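You operate a simulated robot arm through the tools that you are given. There is no shell and no other tool. Be economical: measure what you need, move in short steps, check, and stop when the job is done.

The job below is to be done with a simulated robot arm. You get a single attempt, and the scene is never put back.

## Task
Dip the foot of tile 52 in the hot wax and rack it.
Fine: It goes on the drip rack. Lay the lid on the bench meanwhile. Put it back on after the dip and turn the heater off.

It is judged by the outcome, as a careful person would: the job done as asked, and still so three seconds after it is handed in. It fails if anything else is knocked over, pushed out of place, dropped, spilled or broken. A push-on lid holds only when it is set on centred and level and pressed home; a screw cap is set on level and turned clockwise until tight.

## Robot
A 7-joint arm with a two-finger parallel gripper, fixed in place. Base frame: the origin is at the foot of the arm, x ahead of it, y to its left, z up; the work surface is at about z = 900. Units: mm, degrees, N and s.
With the tool pointing down near the work surface it reaches from about 300 to 680 mm from the base axis. Its first joint turns from -66.0 to 66.0 degrees. Payload 1.57 kg.
Tool frame: the origin (TCP) lies between the finger pads and is the grasp point; the fingertips stand 30 mm ahead of it; z points along the fingers, y is the line along which they close. The gripper opens to 110 mm. The fingers are 24 mm wide and 12 mm thick; the gripper's body (48 by 112 mm) begins 78 mm behind the TCP.
Orientation is that of the tool frame in the base frame, as [roll, pitch, yaw] about the fixed x, y, z axes, in that order (R = Rz(yaw) Ry(pitch) Rx(roll)). With the fingers straight down and closing along the base's y, the tool's x points along the base's -x, its y along +y and its z along -z.

## Interface
- The arm moves only by the tool nudge_tool. Its argument "commands" is a list of rows, each a list of 2 entries, a list of its own where there are three numbers: the shift along the tool's x, y, z in mm, then the turn, a rotation vector about the tool's x, y, z in degrees. In form: [[[tx, ty, tz], [ax, ay, az]], ...]. A call has 1 to 8 rows; each row shifts and turns the commanded pose from where the row before left it, along the tool's axes as they then stand. "grip" is the closure in counts, from 0 (fully open) to 255 (shut), set as the call begins (left out, the last holds). Each row takes 0.2 s and may step no farther than 50 mm and 8.6 degrees from the row before; otherwise, or with a gripper value out of range, the whole call is refused. A pose out of reach is approached as far as the arm can. The call stops where the force on the tool passes 70 N (or 10 N more than at its start, if that is more) or the arm is blocked; 0.2 s more then pass. Each finger travels about 108 mm/s and halts on what it meets, pressing with about 34 N; the grip force reading is that of the motor and also rises with nothing between the fingers. The clock runs only during rows and for 0.2 s after the last one: add rows that do not move to give the fingers time. The reply holds the time, the measured pose of the TCP, the force on the tool along the base axes, the opening and the grip force, in the units named above and with some noise.
- Cameras (640 x 400 px; columns grow to the right, rows downward): "scene" is fixed at [165.9, -395.3, 1397.4]; the picture's right is [0.75, -0.66, 0.00], its down [-0.42, -0.48, -0.77] and it looks along [0.51, 0.58, -0.63] (base axes); focal length 214 px, centre (320, 200). "wrist" rides on the gripper at [70, 16, -141] in the tool frame; the picture's right is [-0.23, 0.97, 0.00], its down [-0.86, -0.20, -0.48] and it looks along [-0.47, -0.11, 0.88] (tool axes); focal length 222 px, centre (320, 200). There is no depth. A picture from a camera that has moved, and an enlarged one, comes with that camera's place and axes in the base frame and with its lens.
- grab_frame(camera): a new picture of that camera. It takes no simulated time.
- zoom(camera, box): a new picture of the part [left, top, right, bottom] of that camera's present view, enlarged. It takes no simulated time.
- close_job(): hands the job in; it is judged then, once.

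Go step by step. Nothing tells you positions but the pictures and the camera data: compare them with the known pose of the tool, close in by small moves and look again before you grip or let go. The budget is 120 turns and 76 pictures, counting those below and the enlarged ones. Unless the task says otherwise, let go and move clear before handing in, and close with one line.

The tools are called as a command line: name --argument value ..., lists and objects as JSON in quotes. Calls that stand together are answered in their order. nudge_tool: Moves the arm, as the interface text tells. Its arguments: {"type":"object","properties":{"commands":{"type":"array","items":{"type":"array"}},"grip":{"type":"number"}},"required":["commands"]} The other tools are called the same way: grab_frame (camera) takes a picture; zoom (camera, box) takes an enlarged picture of a part of a camera's view; close_job () hands the job in.

At the start:

```text
time_s: 0.0
tcp_pos: [427.0, -8.9, 1263.0]
tool_rot: [180.0, 0.0, 179.9]
contact_force: [-0.1, 0.1, 0.5]
grip_width: 110.2
finger_force: 0.1
```

scene: 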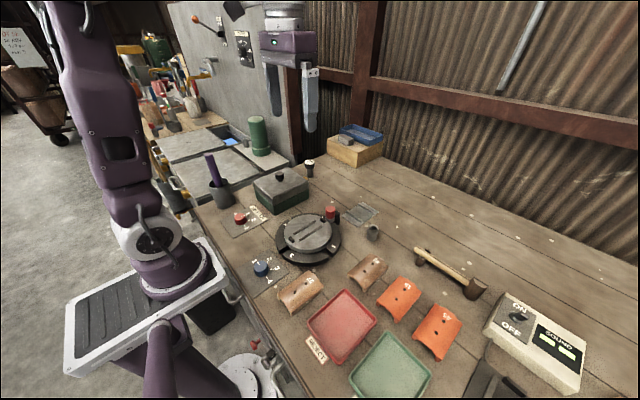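
wrist: 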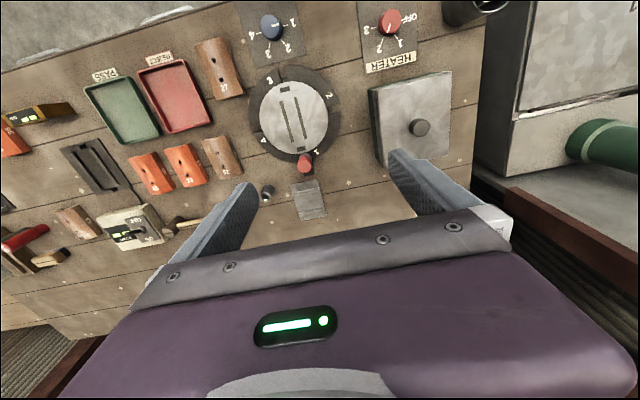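

I see a lidded grey pot beside the heater dial, a turntable with a clamp, several tiles, and trays. I'll enlarge the views to read the labels and find tile 52 and the drip rack.

zoom --camera "wrist" --box '[0, 0, 320, 200]'

zoom --camera "wrist" --box '[240, 0, 500, 220]'

zoom --camera "scene" --box '[190, 140, 410, 300]'

zoom --camera "scene" --box '[260, 230, 480, 390]'

```text
2.00 times, centred on (160, 100) of wrist
camera zoom: at [357.8, 6.1, 1404.6], right [0.23, 0.97, 0.0], down [0.86, -0.2, 0.48], along [0.47, -0.11, -0.88], focal length 444 px, centre (640, 400)
```

zoom: 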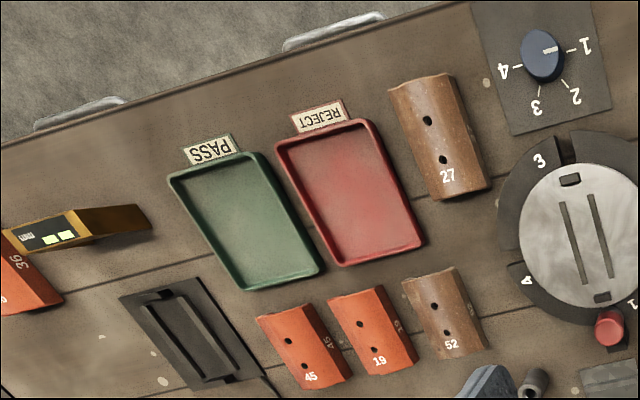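

```text
1.82 times, centred on (370, 110) of wrist
camera zoom: at [357.8, 6.1, 1404.6], right [0.23, 0.97, 0.0], down [0.86, -0.2, 0.48], along [0.47, -0.11, -0.88], focal length 404 px, centre (229, 364)
```

zoom: 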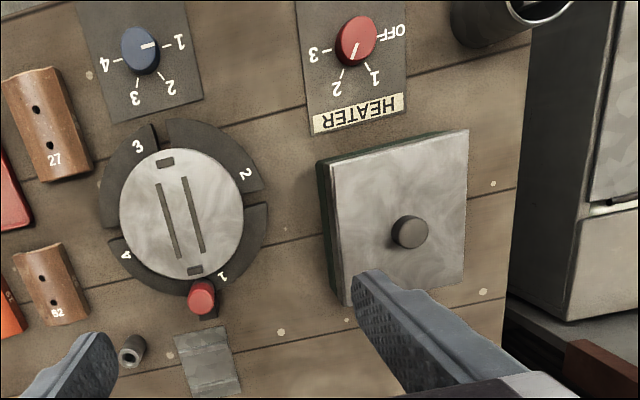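

```text
2.50 times, centred on (300, 220) of scene
camera zoom: at [165.9, -395.3, 1397.4], right [0.75, -0.66, 0.0], down [-0.42, -0.48, -0.77], along [0.51, 0.58, -0.63], focal length 536 px, centre (370, 150)
```

zoom: 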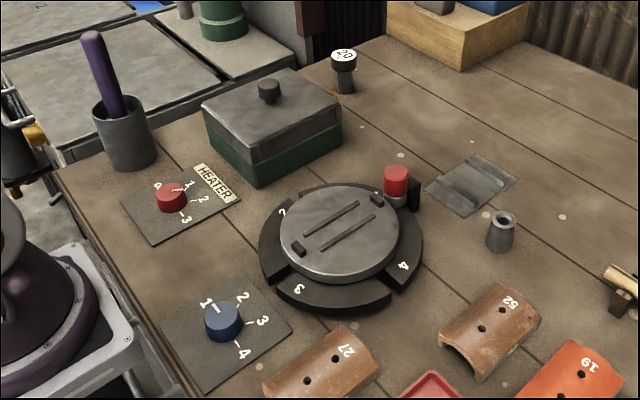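

```text
2.50 times, centred on (370, 310) of scene
camera zoom: at [165.9, -395.3, 1397.4], right [0.75, -0.66, 0.0], down [-0.42, -0.48, -0.77], along [0.51, 0.58, -0.63], focal length 536 px, centre (195, -75)
```

zoom: 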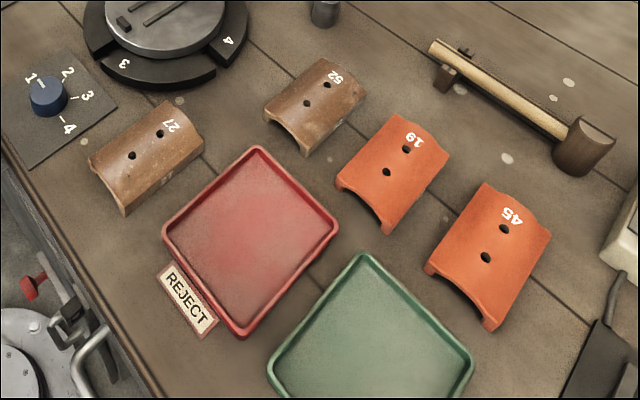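

Tile 52 is the brown one beside the turntable; the drip rack is not yet clear. I'll look at the candidates: the black frame at the far right and the grey plate behind the turntable.

zoom --camera "scene" --box '[420, 270, 640, 400]'

zoom --camera "scene" --box '[290, 140, 400, 250]'

zoom --camera "wrist" --box '[0, 120, 180, 290]'

zoom --camera "scene" --box '[210, 150, 320, 240]'

```text
2.91 times, centred on (530, 335) of scene
camera zoom: at [165.9, -395.3, 1397.4], right [0.75, -0.66, 0.0], down [-0.42, -0.48, -0.77], along [0.51, 0.58, -0.63], focal length 624 px, centre (-291, -193)
```

zoom: 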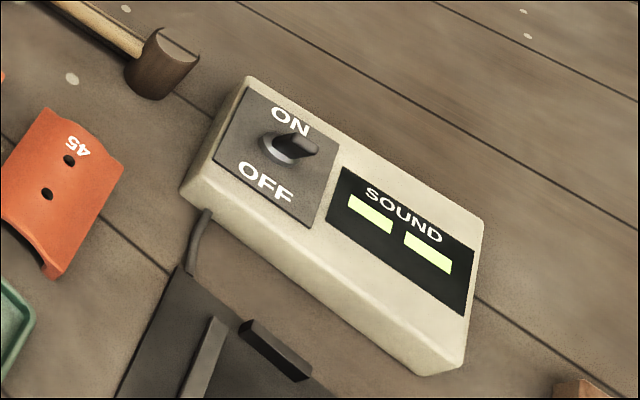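

```text
3.64 times, centred on (345, 195) of scene
camera zoom: at [165.9, -395.3, 1397.4], right [0.75, -0.66, 0.0], down [-0.42, -0.48, -0.77], along [0.51, 0.58, -0.63], focal length 780 px, centre (229, 218)
```

zoom: 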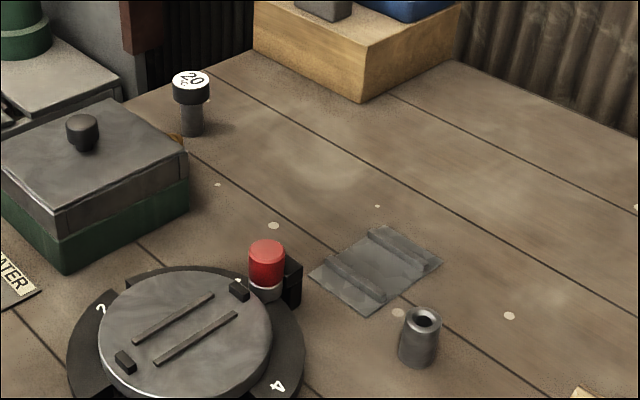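

```text
2.35 times, centred on (90, 205) of wrist
camera zoom: at [357.8, 6.1, 1404.6], right [0.23, 0.97, 0.0], down [0.86, -0.2, 0.48], along [0.47, -0.11, -0.88], focal length 523 px, centre (861, 188)
```

zoom: 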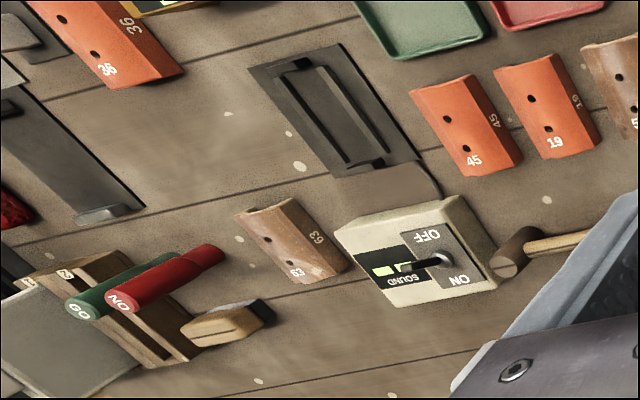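

```text
4.44 times, centred on (265, 195) of scene
camera zoom: at [165.9, -395.3, 1397.4], right [0.75, -0.66, 0.0], down [-0.42, -0.48, -0.77], along [0.51, 0.58, -0.63], focal length 953 px, centre (564, 222)
```

zoom: 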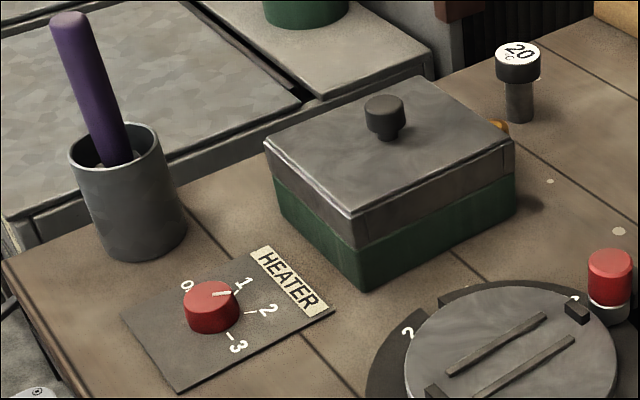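

The grey ridged plate at about (618,-83) is my candidate for the drip rack; tile 52 is at about (458,-247), the pot knob at about (477,170,978), and the heater dial at about (302,138). I'll lower the camera toward the rack for a closer look.

nudge_tool --commands '[[[-23, -8, 43], [0, 0, 0]], [[-23, -8, 43], [0, 0, 0]], [[-23, -8, 43], [0, 0, 0]], [[-23, -8, 43], [0, 0, 0]]]'

grab_frame --camera "wrist"

```text
time_s: 1.0
tcp_pos: [517.4, -41.8, 1091.1]
tool_rot: [179.9, 0.0, 180.0]
contact_force: [-0.5, -0.5, -0.1]
grip_width: 110.2
finger_force: 0.0
```

```text
65 pictures are left
camera wrist: at [449.1, -26.4, 1232.2], right [0.23, 0.97, 0.0], down [0.85, -0.2, 0.48], along [0.47, -0.11, -0.88], focal length 222 px, centre (320, 200)
```

wrist: 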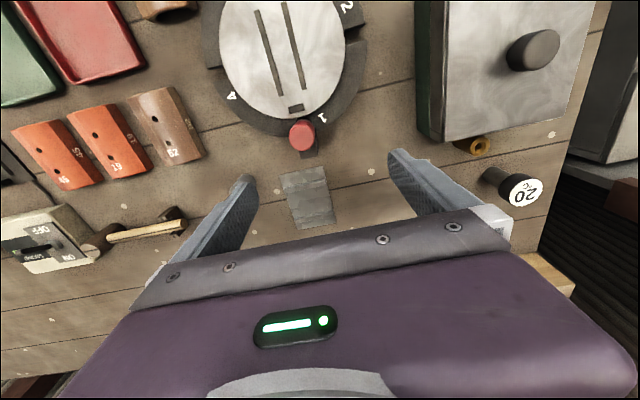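

The rack plate is between the fingers in view. I'll enlarge it and the thermometer.

zoom --camera "wrist" --box '[260, 150, 360, 240]'

zoom --camera "wrist" --box '[410, 0, 600, 210]'

zoom --camera "wrist" --box '[100, 60, 230, 180]'

```text
4.44 times, centred on (310, 195) of wrist
camera zoom: at [449.1, -26.4, 1232.2], right [0.23, 0.97, 0.0], down [0.85, -0.2, 0.48], along [0.47, -0.11, -0.88], focal length 987 px, centre (364, 222)
```

zoom: 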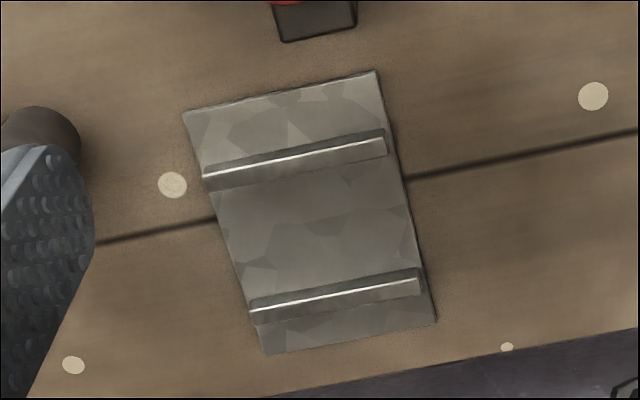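

```text
1.90 times, centred on (505, 105) of wrist
camera zoom: at [449.1, -26.4, 1232.2], right [0.23, 0.97, 0.0], down [0.85, -0.2, 0.48], along [0.47, -0.11, -0.88], focal length 423 px, centre (-32, 381)
```

zoom: 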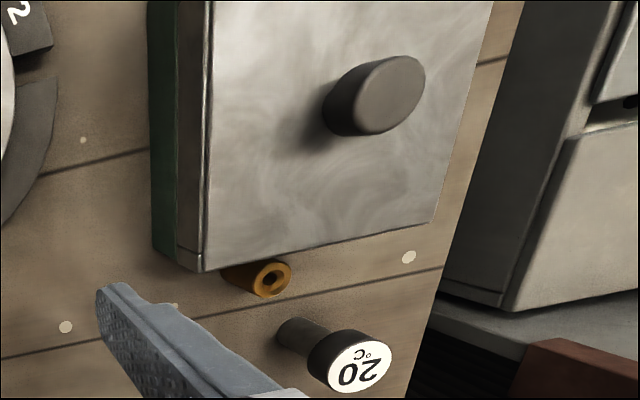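

```text
3.33 times, centred on (165, 120) of wrist
camera zoom: at [449.1, -26.4, 1232.2], right [0.23, 0.97, 0.0], down [0.85, -0.2, 0.48], along [0.47, -0.11, -0.88], focal length 740 px, centre (837, 467)
```

zoom: 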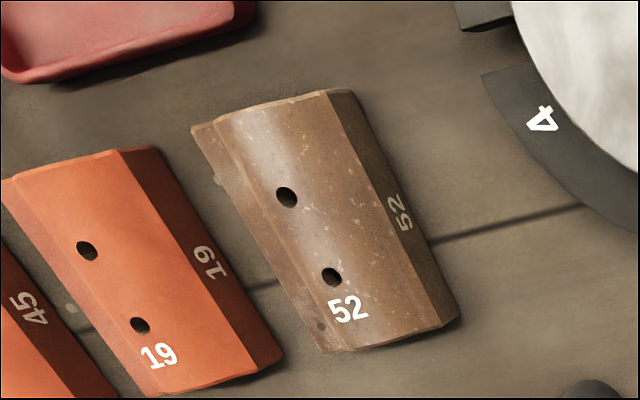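

The plate has two raised ridges running across it, so it fits a drip rack for laying a tile across. Next I look at tile 52 up close to tell which end is its foot.

nudge_tool --commands '[[[22.4, -38.8, 16.2], [0, 0, 0]], [[22.4, -38.8, 16.2], [0, 0, 0]], [[22.4, -38.8, 16.2], [0, 0, 0]], [[22.4, -38.8, 16.2], [0, 0, 0]], [[22.4, -38.8, 16.2], [0, 0, 0]]]'

grab_frame --camera "wrist"

zoom --camera "scene" --box '[330, 245, 410, 300]'

```text
time_s: 2.2
tcp_pos: [405.3, -235.5, 1010.7]
tool_rot: [-180.0, 0.0, -180.0]
contact_force: [0.0, -0.3, -0.3]
grip_width: 110.0
finger_force: 0.1
```

```text
61 pictures are left
camera wrist: at [336.7, -220.5, 1151.6], right [0.23, 0.97, 0.0], down [0.85, -0.2, 0.48], along [0.47, -0.11, -0.88], focal length 222 px, centre (320, 200)
```

wrist: 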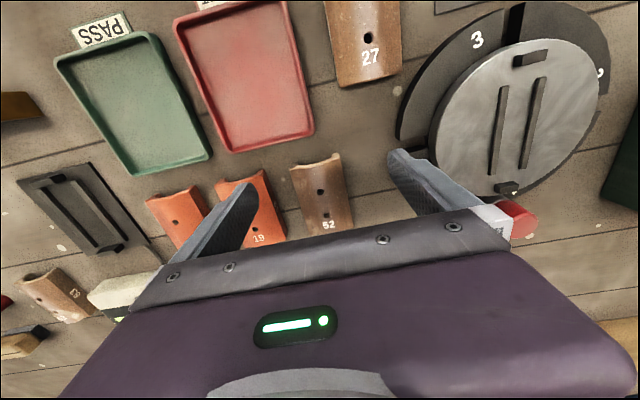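

```text
7.27 times, centred on (370, 272) of scene
camera zoom: at [165.9, -395.2, 1397.4], right [0.75, -0.66, 0.0], down [-0.42, -0.48, -0.77], along [0.51, 0.58, -0.63], focal length 1560 px, centre (-44, -327)
```

zoom: 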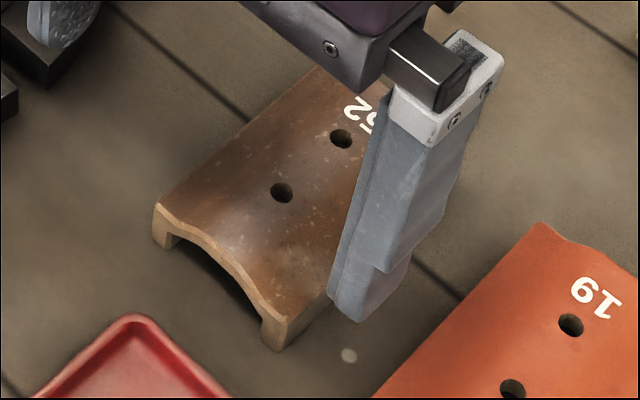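

Tile 52 has vertical sides and its number at the far (+x) end. I'll enlarge it to see hole placement and the end shapes.

zoom --camera "wrist" --box '[270, 140, 370, 240]'

zoom --camera "wrist" --box '[300, 0, 420, 100]'

```text
4.00 times, centred on (320, 190) of wrist
camera zoom: at [336.7, -220.5, 1151.6], right [0.23, 0.97, 0.0], down [0.85, -0.2, 0.48], along [0.47, -0.11, -0.88], focal length 888 px, centre (320, 240)
```

zoom: 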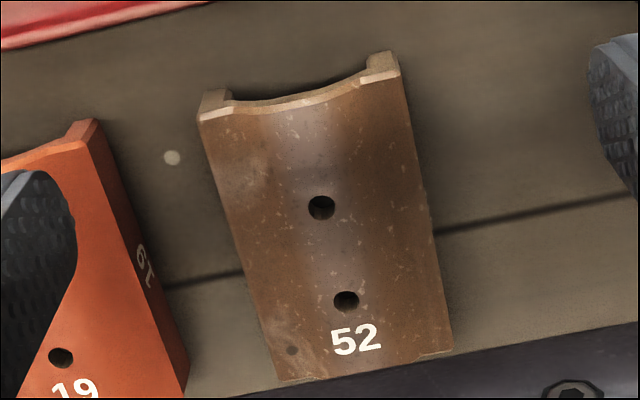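

```text
4.00 times, centred on (360, 50) of wrist
camera zoom: at [336.7, -220.5, 1151.6], right [0.23, 0.97, 0.0], down [0.85, -0.2, 0.48], along [0.47, -0.11, -0.88], focal length 888 px, centre (160, 800)
```

zoom: 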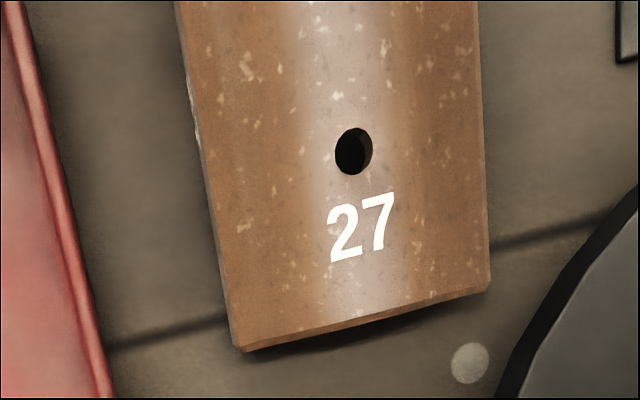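

There's a notice at the left edge of the scene that may matter. I'll read it, along with the panel behind.

zoom --camera "scene" --box '[0, 10, 60, 75]'

zoom --camera "scene" --box '[180, 0, 290, 80]'

```text
6.15 times, centred on (30, 42) of scene
camera zoom: at [165.9, -395.2, 1397.4], right [0.75, -0.66, 0.0], down [-0.42, -0.48, -0.77], along [0.51, 0.58, -0.63], focal length 1320 px, centre (2105, 1169)
```

zoom: 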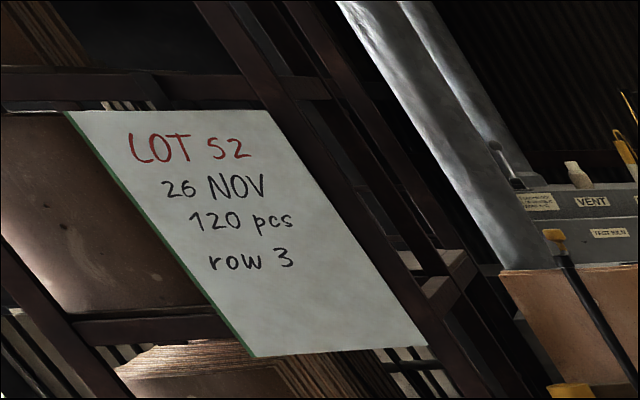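

```text
5.00 times, centred on (235, 40) of scene
camera zoom: at [165.9, -395.2, 1397.4], right [0.75, -0.66, 0.0], down [-0.42, -0.48, -0.77], along [0.51, 0.58, -0.63], focal length 1072 px, centre (745, 1000)
```

zoom: 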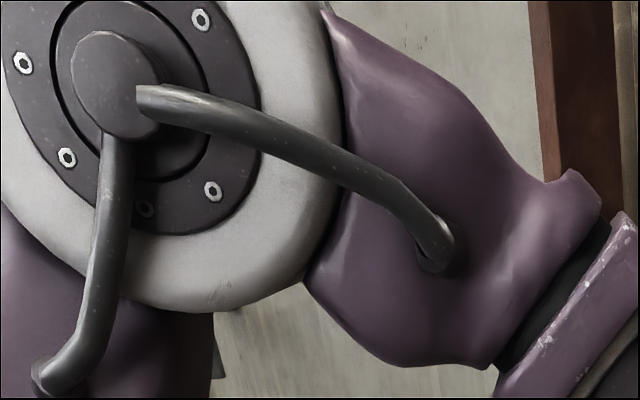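

That's unrelated. Now I lift and move over to the wax pot and heater dial for a close look.

nudge_tool --commands '[[[0, 0, -49], [0, 0, 0]], [[0, 20, -45], [0, 0, 0]], [[0, 49, 0], [0, 0, 0]], [[0, 49, 0], [0, 0, 0]], [[0, 49, 0], [0, 0, 0]], [[0, 49, 0], [0, 0, 0]], [[0, 49, 0], [0, 0, 0]], [[0, 49, 0], [0, 0, 0]]]'

nudge_tool --commands '[[[0, 45, -20], [0, 0, 0]], [[0, 20, 0], [0, 0, 0]]]'

grab_frame --camera "wrist"

```text
time_s: 4.0
tcp_pos: [405.4, 78.6, 1102.3]
tool_rot: [-179.9, -0.1, -180.0]
contact_force: [0.5, -0.2, 0.4]
grip_width: 110.0
finger_force: 0.1
```

```text
time_s: 4.6
tcp_pos: [405.2, 143.7, 1124.0]
tool_rot: [-180.0, 0.0, -180.0]
contact_force: [-0.6, 0.6, -0.5]
grip_width: 110.0
finger_force: 0.0
```

```text
55 pictures are left
camera wrist: at [336.8, 159.7, 1265.3], right [0.23, 0.97, 0.0], down [0.86, -0.2, 0.48], along [0.47, -0.11, -0.88], focal length 222 px, centre (320, 200)
```

wrist: 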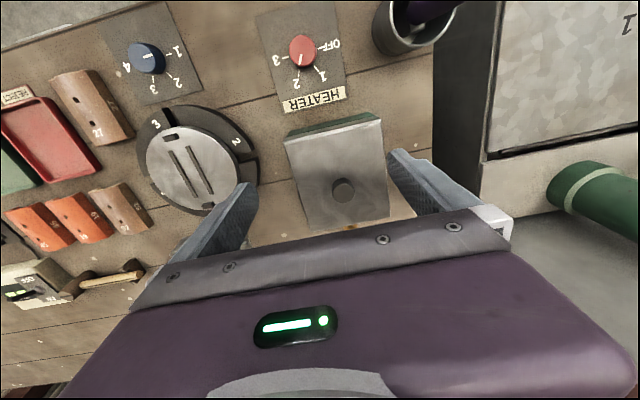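

zoom --camera "wrist" --box '[250, 5, 350, 115]'

zoom --camera "wrist" --box '[270, 95, 410, 245]'

```text
3.64 times, centred on (300, 60) of wrist
camera zoom: at [336.8, 159.7, 1265.3], right [0.23, 0.97, 0.0], down [0.86, -0.2, 0.48], along [0.47, -0.11, -0.88], focal length 808 px, centre (393, 709)
```

zoom: 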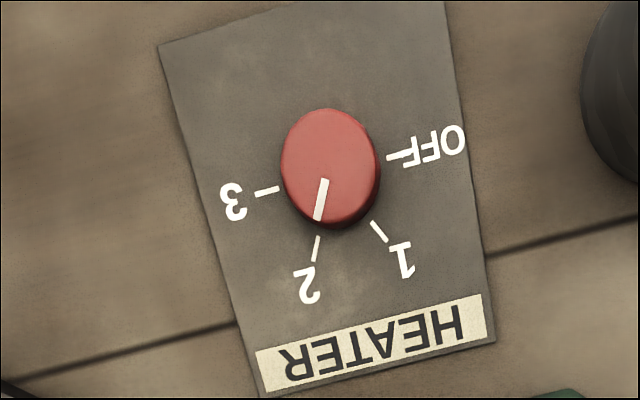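

```text
2.67 times, centred on (340, 170) of wrist
camera zoom: at [336.8, 159.7, 1265.3], right [0.23, 0.97, 0.0], down [0.86, -0.2, 0.48], along [0.47, -0.11, -0.88], focal length 592 px, centre (267, 280)
```

zoom: 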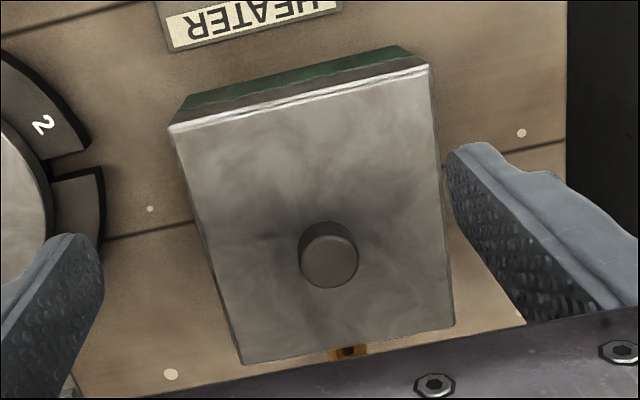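

Heater dial is at 2 and on. The lid is about 144×123 mm, centred at (470,160), top at z≈980 and knob top at ≈1010. I'll go above the knob, and plan to set the lid on the clear bench near (632,55).

nudge_tool --commands '[[[-33, 8, 20], [0, 0, 0]], [[-33, 8, 40], [0, 0, 0]], [[0, 0, 0], [0, 0, 0]]]' --grip 90

grab_frame --camera "wrist"

zoom --camera "scene" --box '[230, 130, 330, 220]'

```text
refused: row 2 steps farther than a row can; nothing moved
```

```text
52 pictures are left
camera wrist: at [336.8, 159.7, 1265.3], right [0.23, 0.97, 0.0], down [0.86, -0.2, 0.48], along [0.47, -0.11, -0.88], focal length 222 px, centre (320, 200)
```

wrist: 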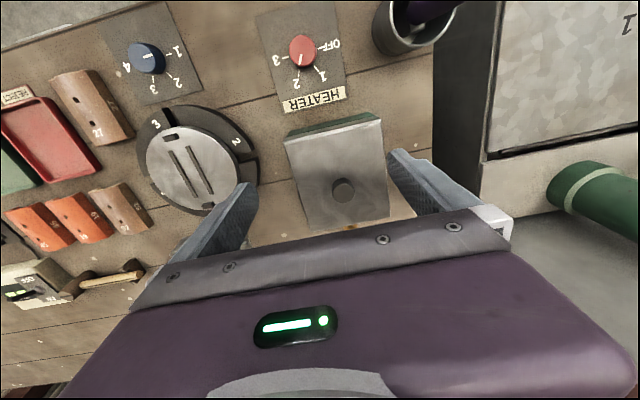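

```text
4.44 times, centred on (280, 175) of scene
camera zoom: at [165.9, -395.3, 1397.4], right [0.75, -0.66, 0.0], down [-0.42, -0.48, -0.77], along [0.51, 0.58, -0.63], focal length 953 px, centre (498, 311)
```

zoom: 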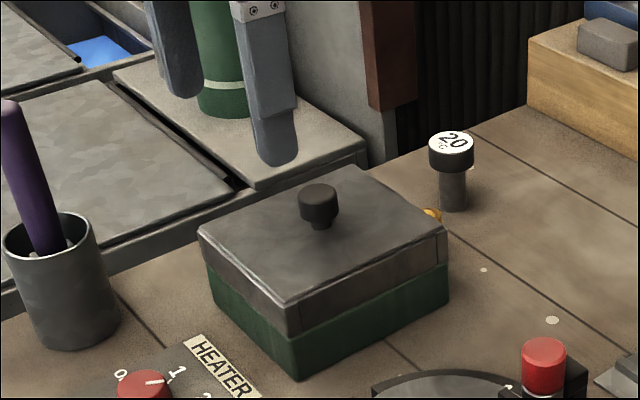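

The move was refused for being a hair too long; I'll repeat it in smaller rows, and only then look.

nudge_tool --commands '[[[-22, 5.5, 20], [0, 0, 0]], [[-22, 5.5, 20], [0, 0, 0]], [[-22, 5.5, 20], [0, 0, 0]], [[0, 0, 0], [0, 0, 0]]]' --grip 90

zoom --camera "wrist" --box '[200, 60, 440, 220]'

zoom --camera "scene" --box '[230, 130, 330, 220]'

```text
time_s: 5.6
tcp_pos: [472.1, 160.8, 1063.1]
tool_rot: [-180.0, -0.1, 180.0]
contact_force: [0.1, -0.6, -0.2]
grip_width: 71.4
finger_force: 0.0
```

```text
2.50 times, centred on (320, 140) of wrist
camera zoom: at [404.2, 175.7, 1205.6], right [0.23, 0.97, 0.0], down [0.85, -0.2, 0.48], along [0.47, -0.11, -0.88], focal length 555 px, centre (320, 350)
```

zoom: 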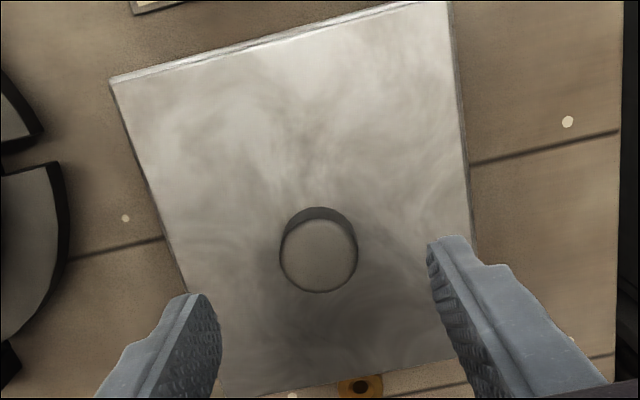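

```text
4.44 times, centred on (280, 175) of scene
camera zoom: at [165.9, -395.3, 1397.4], right [0.75, -0.66, 0.0], down [-0.42, -0.48, -0.77], along [0.51, 0.58, -0.63], focal length 953 px, centre (498, 311)
```

zoom: 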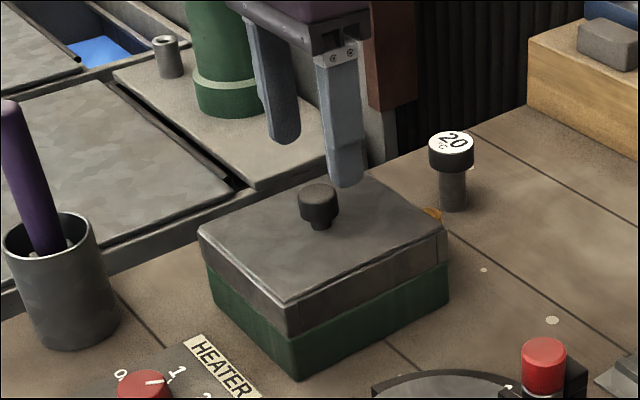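

The knob centre is confirmed at (471,159.5) with a diameter of about 28 mm. I'll descend so the tips stand just above the lid, then close.

nudge_tool --commands '[[[1, -1, 20], [0, 0, 0]], [[0, 0, 20], [0, 0, 0]], [[0, 0, 7], [0, 0, 0]]]'

zoom --camera "scene" --box '[240, 140, 320, 200]'

```text
time_s: 6.4
tcp_pos: [470.7, 159.5, 1015.9]
tool_rot: [180.0, 0.0, -180.0]
contact_force: [0.0, 0.8, 0.2]
grip_width: 71.2
finger_force: 0.1
```

```text
6.67 times, centred on (280, 170) of scene
camera zoom: at [165.9, -395.3, 1397.4], right [0.75, -0.66, 0.0], down [-0.42, -0.48, -0.77], along [0.51, 0.58, -0.63], focal length 1430 px, centre (587, 400)
```

zoom: 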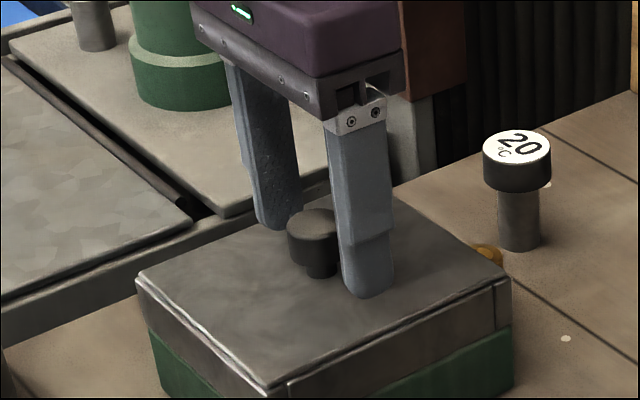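

The fingers straddle the knob and the tips are clear of the lid. Closing the grip.

nudge_tool --commands '[[[0, 0, 0], [0, 0, 0]], [[0, 0, 0], [0, 0, 0]], [[0, 0, 0], [0, 0, 0]]]' --grip 255

nudge_tool --commands '[[[0, 0, -3], [0, 0, 0]], [[0, 0, -3], [0, 0, 0]], [[0, 0, -4], [0, 0, 0]]]'

zoom --camera "scene" --box '[230, 130, 330, 220]'

```text
time_s: 7.2
tcp_pos: [472.3, 158.8, 1016.7]
tool_rot: [-179.9, 0.1, 180.0]
contact_force: [0.0, 0.6, -0.2]
grip_width: 29.0
finger_force: 34.2
```

```text
time_s: 8.0
tcp_pos: [470.9, 158.7, 1027.9]
tool_rot: [179.9, 0.0, -180.0]
contact_force: [0.5, 0.2, -2.4]
grip_width: 28.7
finger_force: 33.5
```

```text
4.44 times, centred on (280, 175) of scene
camera zoom: at [166.0, -395.3, 1397.4], right [0.75, -0.66, 0.0], down [-0.42, -0.48, -0.77], along [0.51, 0.58, -0.63], focal length 953 px, centre (498, 311)
```

zoom: 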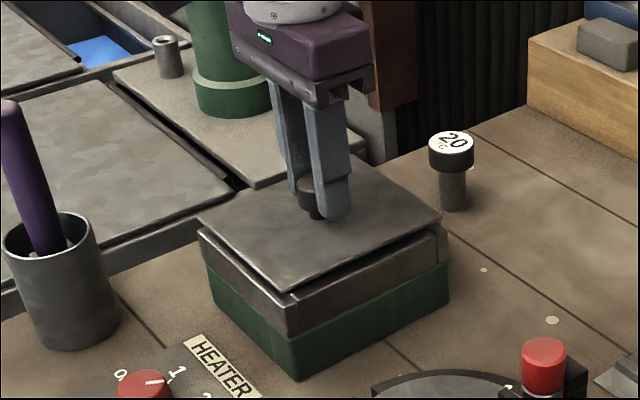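

The lid came away cleanly; it's a thin plate, so the grey band belongs to the pot. I'll lift it well clear and check its underside shape.

nudge_tool --commands '[[[0, 0, -20], [0, 0, 0]], [[0, 0, -30], [0, 0, 0]], [[0, 0, -30], [0, 0, 0]]]'

zoom --camera "scene" --box '[230, 110, 340, 220]'

```text
time_s: 8.8
tcp_pos: [470.4, 159.2, 1107.1]
tool_rot: [180.0, 0.0, -179.9]
contact_force: [0.1, -0.5, -2.6]
grip_width: 28.9
finger_force: 34.3
```

```text
3.64 times, centred on (285, 165) of scene
camera zoom: at [165.9, -395.3, 1397.4], right [0.75, -0.66, 0.0], down [-0.42, -0.48, -0.77], along [0.51, 0.58, -0.63], focal length 780 px, centre (447, 327)
```

zoom: 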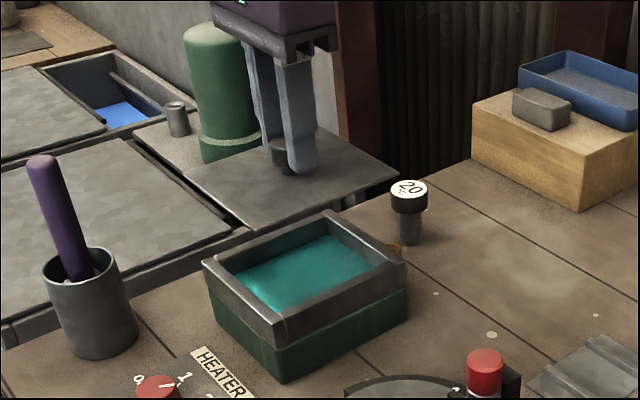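

The pot is open with turquoise wax inside; the lid is a flat plate. I'll carry it to the clear bench near (632,55).

nudge_tool --commands '[[[-40, -26, 0], [0, 0, 0]], [[-40, -26, 0], [0, 0, 0]], [[-40, -26, 0], [0, 0, 0]], [[-41, -26, 0], [0, 0, 0]], [[0, 0, 40], [0, 0, 0]], [[0, 0, 40], [0, 0, 0]], [[0, 0, 40], [0, 0, 0]], [[0, 0, 20], [0, 0, 0]]]'

grab_frame --camera "scene"

```text
time_s: 10.6
tcp_pos: [630.9, 54.3, 967.3]
tool_rot: [180.0, 0.0, -180.0]
contact_force: [-0.5, 0.8, -1.9]
grip_width: 28.8
finger_force: 33.8
```

```text
45 pictures are left
```

scene: 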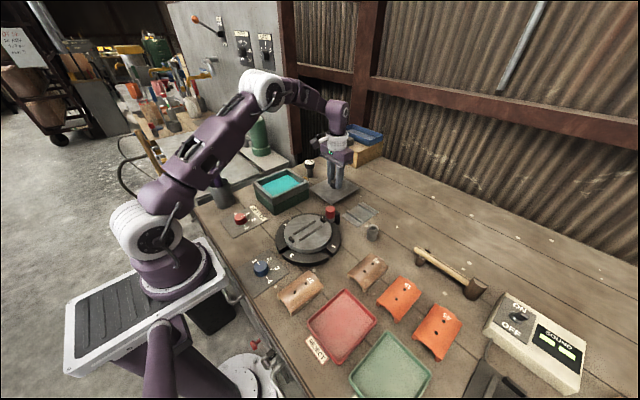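

zoom --camera "scene" --box '[290, 140, 400, 230]'

nudge_tool --commands '[[[0, 0, 10], [0, 0, 0]], [[0, 0, 7], [0, 0, 0]], [[0, 0, 4], [0, 0, 0]]]'

```text
4.44 times, centred on (345, 185) of scene
camera zoom: at [166.0, -395.3, 1397.4], right [0.75, -0.66, 0.0], down [-0.42, -0.48, -0.77], along [0.51, 0.58, -0.63], focal length 953 px, centre (209, 267)
```

zoom: 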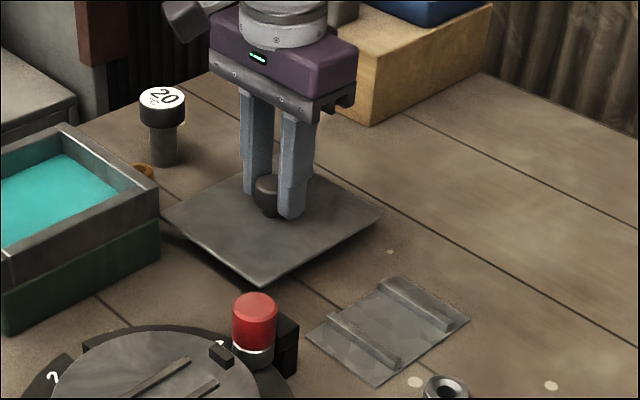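

```text
time_s: 11.4
tcp_pos: [631.3, 55.2, 947.7]
tool_rot: [-180.0, 0.0, -179.9]
contact_force: [-3.1, -0.9, 16.1]
grip_width: 28.7
finger_force: 33.5
```

The lid touched the bench at TCP z≈948 with light force. I'll release and rise.

nudge_tool --commands '[[[0, 0, -1], [0, 0, 0]], [[0, 0, 0], [0, 0, 0]], [[0, 0, 0], [0, 0, 0]]]' --grip 110

nudge_tool --commands '[[[0, 0, -30], [0, 0, 0]], [[0, 0, -45], [0, 0, 0]], [[0, 0, -45], [0, 0, 0]], [[30, 0, -30], [0, 0, 0]]]'

grab_frame --camera "wrist"

zoom --camera "scene" --box '[240, 140, 400, 240]'

```text
time_s: 12.2
tcp_pos: [633.3, 53.4, 947.8]
tool_rot: [-180.0, 0.0, -180.0]
contact_force: [0.2, -0.3, 0.1]
grip_width: 62.6
finger_force: 0.1
```

```text
time_s: 13.2
tcp_pos: [601.9, 54.5, 1098.1]
tool_rot: [-179.9, 0.0, -179.9]
contact_force: [-0.3, -0.1, -0.9]
grip_width: 62.7
finger_force: 0.0
```

```text
43 pictures are left
camera wrist: at [533.8, 70.1, 1239.3], right [0.23, 0.97, 0.0], down [0.86, -0.2, 0.48], along [0.47, -0.11, -0.88], focal length 222 px, centre (320, 200)
```

wrist: 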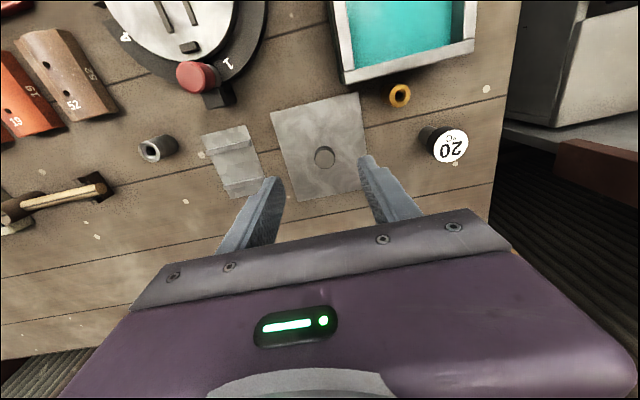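

```text
4.00 times, centred on (320, 190) of scene
camera zoom: at [165.9, -395.3, 1397.4], right [0.75, -0.66, 0.0], down [-0.42, -0.48, -0.77], along [0.51, 0.58, -0.63], focal length 858 px, centre (320, 240)
```

zoom: 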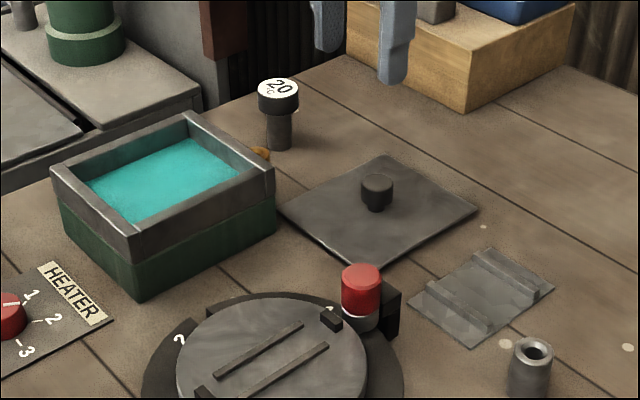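

The lid lies flat at (632,55), clear of the rack. Tile 52 is axis-aligned, about x 416–508 and y -273 to -217. I take its plain end (toward the robot) as the foot, since the number marks the head. I'll go above the numbered half to grip it by its sides.

nudge_tool --commands '[[[17.7, -42.8, 0], [0, 0, 0]], [[17.7, -42.8, 0], [0, 0, 0]], [[17.7, -42.8, 0], [0, 0, 0]], [[17.7, -42.8, 0], [0, 0, 0]], [[17.7, -42.8, 0], [0, 0, 0]], [[17.7, -42.8, 0], [0, 0, 0]], [[17.7, -42.8, 0], [0, 0, 0]], [[0, 0, 48], [0, 0, 0]]]' --grip 90

nudge_tool --commands '[[[0, 0, 45], [0, 0, 0]], [[0, 0, 20], [0, 0, 0]]]'

grab_frame --camera "wrist"

zoom --camera "scene" --box '[320, 220, 430, 310]'

```text
time_s: 15.0
tcp_pos: [477.4, -244.8, 1048.0]
tool_rot: [180.0, 0.0, -180.0]
contact_force: [0.8, -0.1, -0.7]
grip_width: 71.3
finger_force: 0.1
```

```text
time_s: 15.6
tcp_pos: [477.9, -243.5, 982.5]
tool_rot: [180.0, 0.1, 180.0]
contact_force: [0.4, 0.5, 0.1]
grip_width: 71.4
finger_force: 0.1
```

```text
41 pictures are left
camera wrist: at [409.7, -228.4, 1124.8], right [0.23, 0.97, 0.0], down [0.85, -0.2, 0.48], along [0.47, -0.11, -0.88], focal length 222 px, centre (320, 200)
```

wrist: 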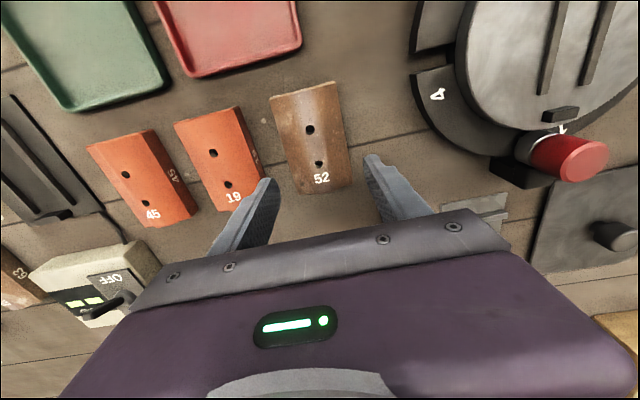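

```text
4.44 times, centred on (375, 265) of scene
camera zoom: at [165.9, -395.3, 1397.4], right [0.75, -0.66, 0.0], down [-0.42, -0.48, -0.77], along [0.51, 0.58, -0.63], focal length 953 px, centre (76, -89)
```

zoom: 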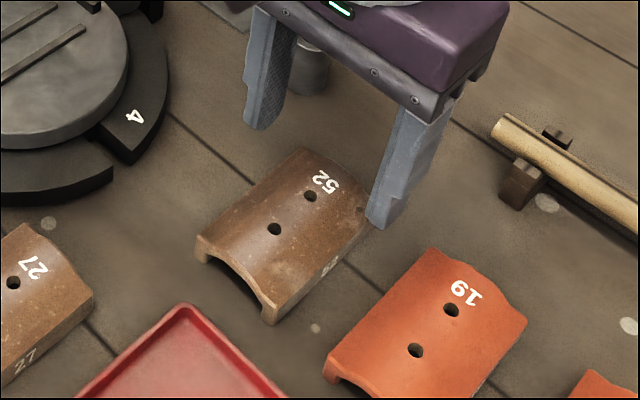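

The tile is centred between the fingers at y≈-245. I'll lower until the tips are just above the bench.

nudge_tool --commands '[[[0, -1, 25], [0, 0, 0]], [[0, 0, 17], [0, 0, 0]], [[0, 0, 6], [0, 0, 0]]]'

zoom --camera "scene" --box '[320, 220, 430, 310]'

```text
time_s: 16.4
tcp_pos: [478.3, -246.1, 936.3]
tool_rot: [-180.0, 0.0, -179.9]
contact_force: [0.2, -0.1, -0.4]
grip_width: 71.3
finger_force: 0.0
```

```text
4.44 times, centred on (375, 265) of scene
camera zoom: at [165.9, -395.3, 1397.4], right [0.75, -0.66, 0.0], down [-0.42, -0.48, -0.77], along [0.51, 0.58, -0.63], focal length 953 px, centre (76, -89)
```

zoom: 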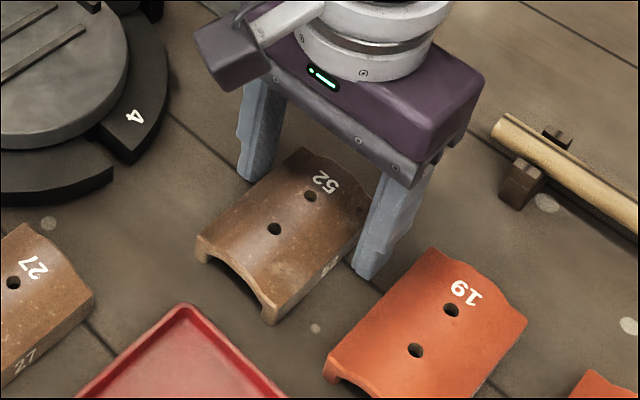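

The fingers flank the tile with clearance on both sides. Closing and lifting a little.

nudge_tool --commands '[[[0, 0, 1.5], [0, 0, 0]], [[0, 0, 0], [0, 0, 0]], [[0, 0, 0], [0, 0, 0]]]' --grip 255

nudge_tool --commands '[[[0, 0, -20], [0, 0, 0]], [[0, 0, -45], [0, 0, 0]], [[0, 0, -45], [0, 0, 0]], [[0, 0, -45], [0, 0, 0]]]'

grab_frame --camera "wrist"

zoom --camera "scene" --box '[320, 150, 430, 260]'

```text
time_s: 17.2
tcp_pos: [477.4, -246.3, 935.2]
tool_rot: [-180.0, 0.1, -179.9]
contact_force: [-3.0, 4.6, 27.1]
grip_width: 57.1
finger_force: 34.2
```

```text
time_s: 18.2
tcp_pos: [479.1, -244.7, 1090.3]
tool_rot: [179.8, 0.0, -179.9]
contact_force: [0.6, -1.0, -1.3]
grip_width: 57.2
finger_force: 33.5
```

```text
38 pictures are left
camera wrist: at [410.6, -229.3, 1230.8], right [0.23, 0.97, 0.0], down [0.86, -0.2, 0.48], along [0.46, -0.11, -0.88], focal length 222 px, centre (320, 200)
```

wrist: 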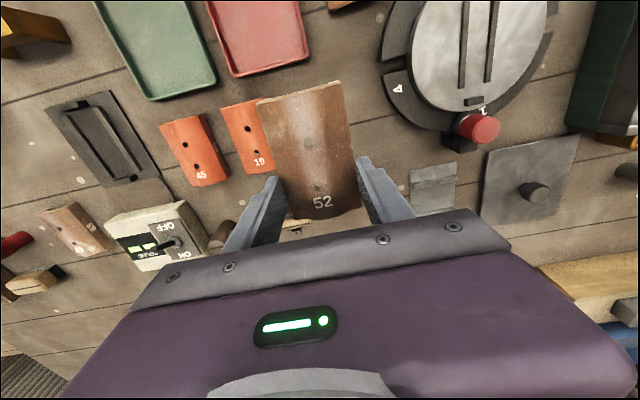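

```text
3.64 times, centred on (375, 205) of scene
camera zoom: at [165.9, -395.3, 1397.4], right [0.75, -0.66, 0.0], down [-0.42, -0.48, -0.77], along [0.51, 0.58, -0.63], focal length 780 px, centre (120, 182)
```

zoom: 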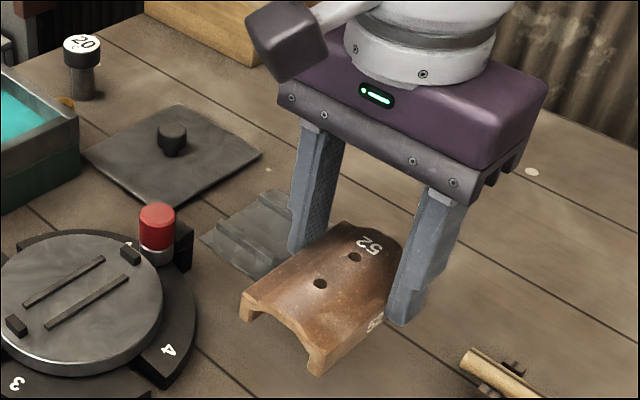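

Tile 52 is held level with its plain end toward the robot. I'll carry it across at height to above the pot.

nudge_tool --commands '[[[0, 45, -15], [0, 0, 0]], [[0, 49, 0], [0, 0, 0]], [[0, 49, 0], [0, 0, 0]], [[0, 49, 0], [0, 0, 0]], [[0, 49, 0], [0, 0, 0]], [[0, 49, 0], [0, 0, 0]], [[0, 49, 0], [0, 0, 0]], [[0, 49, 0], [0, 0, 0]]]'

nudge_tool --commands '[[[0, 17, -20], [0, -4, 0]], [[0, 0, 0], [0, -8, 0]], [[0, 0, 0], [0, -8, 0]], [[0, 0, 0], [0, -8, 0]]]'

grab_frame --camera "scene"

```text
time_s: 20.0
tcp_pos: [477.9, 143.3, 1103.4]
tool_rot: [180.0, 0.0, 179.9]
contact_force: [-0.4, 0.0, -1.0]
grip_width: 57.1
finger_force: 33.7
```

```text
time_s: 21.0
tcp_pos: [478.3, 159.8, 1124.0]
tool_rot: [179.9, 28.0, -179.9]
contact_force: [0.2, -0.1, -0.3]
grip_width: 57.1
finger_force: 34.1
```

```text
36 pictures are left
```

scene: 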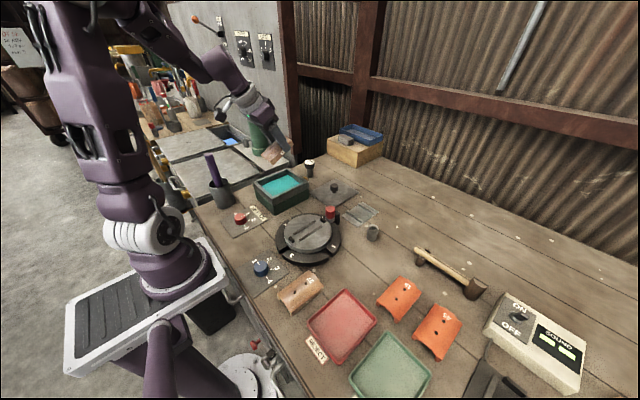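

The tool tilts forward as planned with the tile still firmly held. I'll tilt on to 60°.

nudge_tool --commands '[[[0, 0, 0], [0, -8, 0]], [[0, 0, 0], [0, -8, 0]], [[0, 0, 0], [0, -8, 0]], [[0, 0, 0], [0, -8, 0]]]'

zoom --camera "scene" --box '[170, 70, 370, 230]'

grab_frame --camera "wrist"

```text
time_s: 22.0
tcp_pos: [486.1, 161.9, 1132.0]
tool_rot: [179.9, 59.7, -179.9]
contact_force: [-0.3, 0.2, -1.0]
grip_width: 57.1
finger_force: 33.9
out of reach, approached as far as the arm can: row 4
```

```text
2.50 times, centred on (270, 150) of scene
camera zoom: at [165.9, -395.3, 1397.4], right [0.75, -0.66, 0.0], down [-0.42, -0.48, -0.77], along [0.51, 0.58, -0.63], focal length 536 px, centre (445, 325)
```

zoom: 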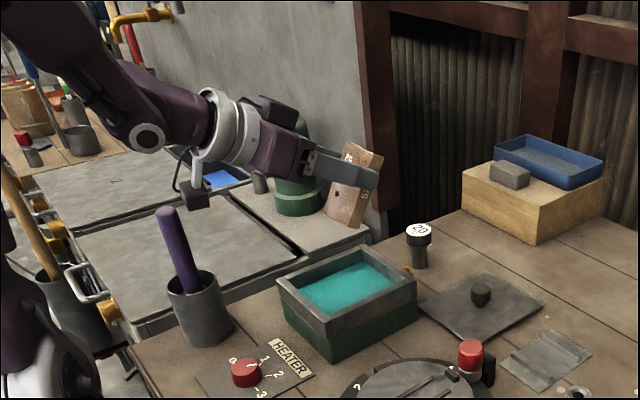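

```text
34 pictures are left
camera wrist: at [329.7, 178.2, 1142.4], right [0.11, 0.97, 0.2], down [0.02, -0.2, 0.98], along [0.99, -0.11, -0.04], focal length 222 px, centre (320, 200)
```

wrist: 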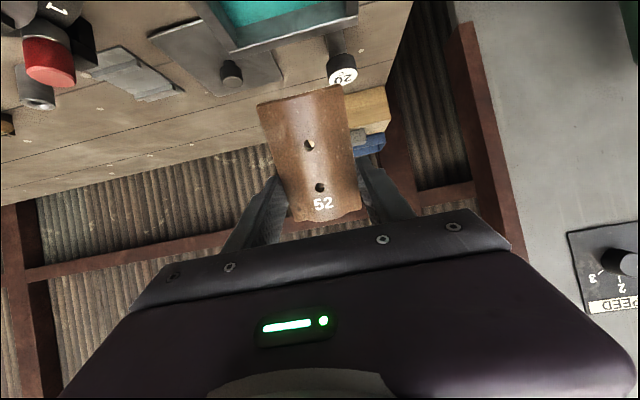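

At 60° the arm is at its folded limit here, so I'll ease back to about 52° and shift slightly forward; the pot opening spans x≈410–530.

nudge_tool --commands '[[[0, 0, 0], [0, 8, 0]], [[-13.5, 0, 17.3], [0, 0, 0]]]'

```text
time_s: 22.6
tcp_pos: [507.8, 163.0, 1132.1]
tool_rot: [180.0, 52.0, -179.8]
contact_force: [0.7, 0.1, -0.4]
grip_width: 57.1
finger_force: 33.4
```

Now at 52° tilt. I'll centre over the pot and descend partway, then look.

nudge_tool --commands '[[[12.3, -3, -15.8], [0, 0, 0]], [[35.5, 0, 27.7], [0, 0, 0]], [[31.5, 0, 24.6], [0, 0, 0]]]'

zoom --camera "scene" --box '[190, 90, 350, 230]'

grab_frame --camera "wrist"

```text
time_s: 23.4
tcp_pos: [492.9, 162.1, 1048.1]
tool_rot: [-180.0, 51.8, -180.0]
contact_force: [0.0, -0.1, -1.9]
grip_width: 57.2
finger_force: 33.8
out of reach, approached as far as the arm can: row 3
```

```text
2.86 times, centred on (270, 160) of scene
camera zoom: at [165.9, -395.3, 1397.4], right [0.75, -0.66, 0.0], down [-0.42, -0.48, -0.77], along [0.51, 0.58, -0.63], focal length 613 px, centre (463, 314)
```

zoom: 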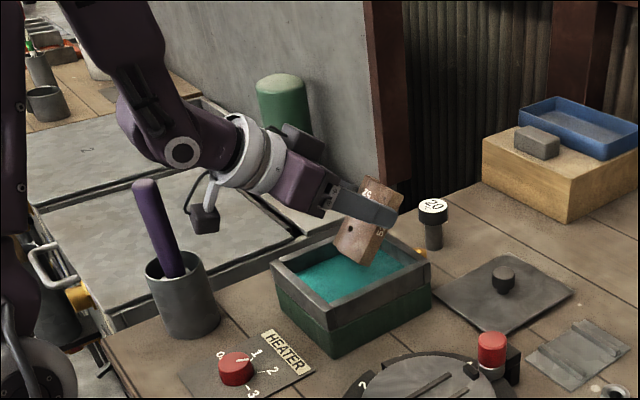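

```text
32 pictures are left
camera wrist: at [339.5, 177.7, 1080.5], right [0.14, 0.97, 0.18], down [0.15, -0.2, 0.97], along [0.98, -0.11, -0.18], focal length 222 px, centre (320, 200)
```

wrist: 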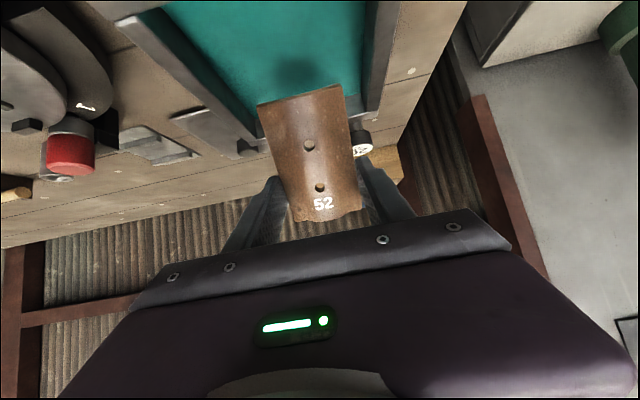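

The fold limit tightens lower down, so I'll ease the tilt to 44°, which still leads with the foot, and descend to just above the wax.

nudge_tool --commands '[[[0, -2, 0], [0, 8, 0]], [[15, 0, 12], [0, 0, 0]], [[14.3, 0, 12.5], [0, 0, 0]]]'

zoom --camera "scene" --box '[230, 130, 320, 220]'

grab_frame --camera "wrist"

```text
time_s: 24.2
tcp_pos: [489.6, 159.1, 1010.9]
tool_rot: [179.8, 44.3, 180.0]
contact_force: [4.5, 0.1, 21.1]
grip_width: 58.1
finger_force: 34.3
```

```text
4.44 times, centred on (275, 175) of scene
camera zoom: at [165.7, -395.4, 1397.4], right [0.75, -0.66, 0.0], down [-0.42, -0.48, -0.77], along [0.51, 0.58, -0.63], focal length 953 px, centre (520, 311)
```

zoom: 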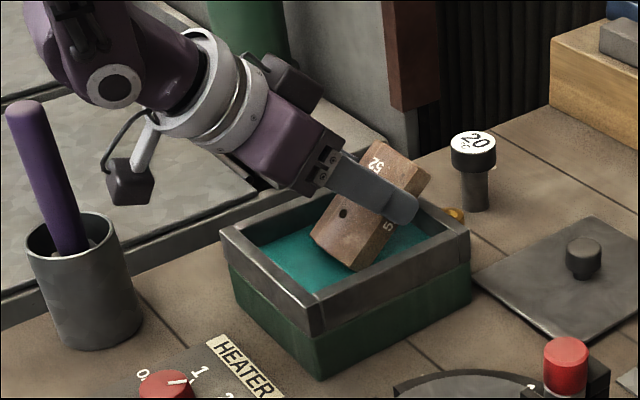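

```text
30 pictures are left
camera wrist: at [341.5, 175.4, 1064.0], right [0.16, 0.97, 0.16], down [0.28, -0.2, 0.94], along [0.95, -0.11, -0.3], focal length 222 px, centre (320, 200)
```

wrist: 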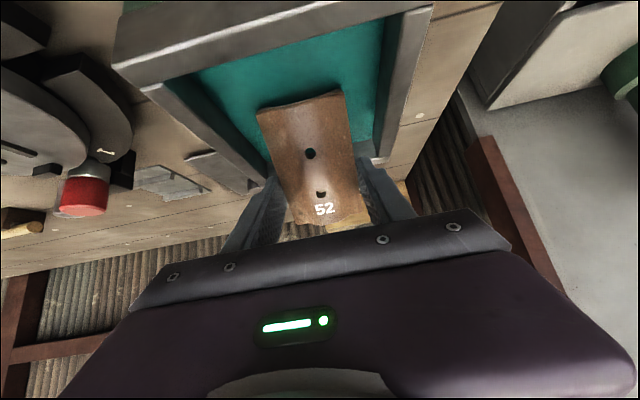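

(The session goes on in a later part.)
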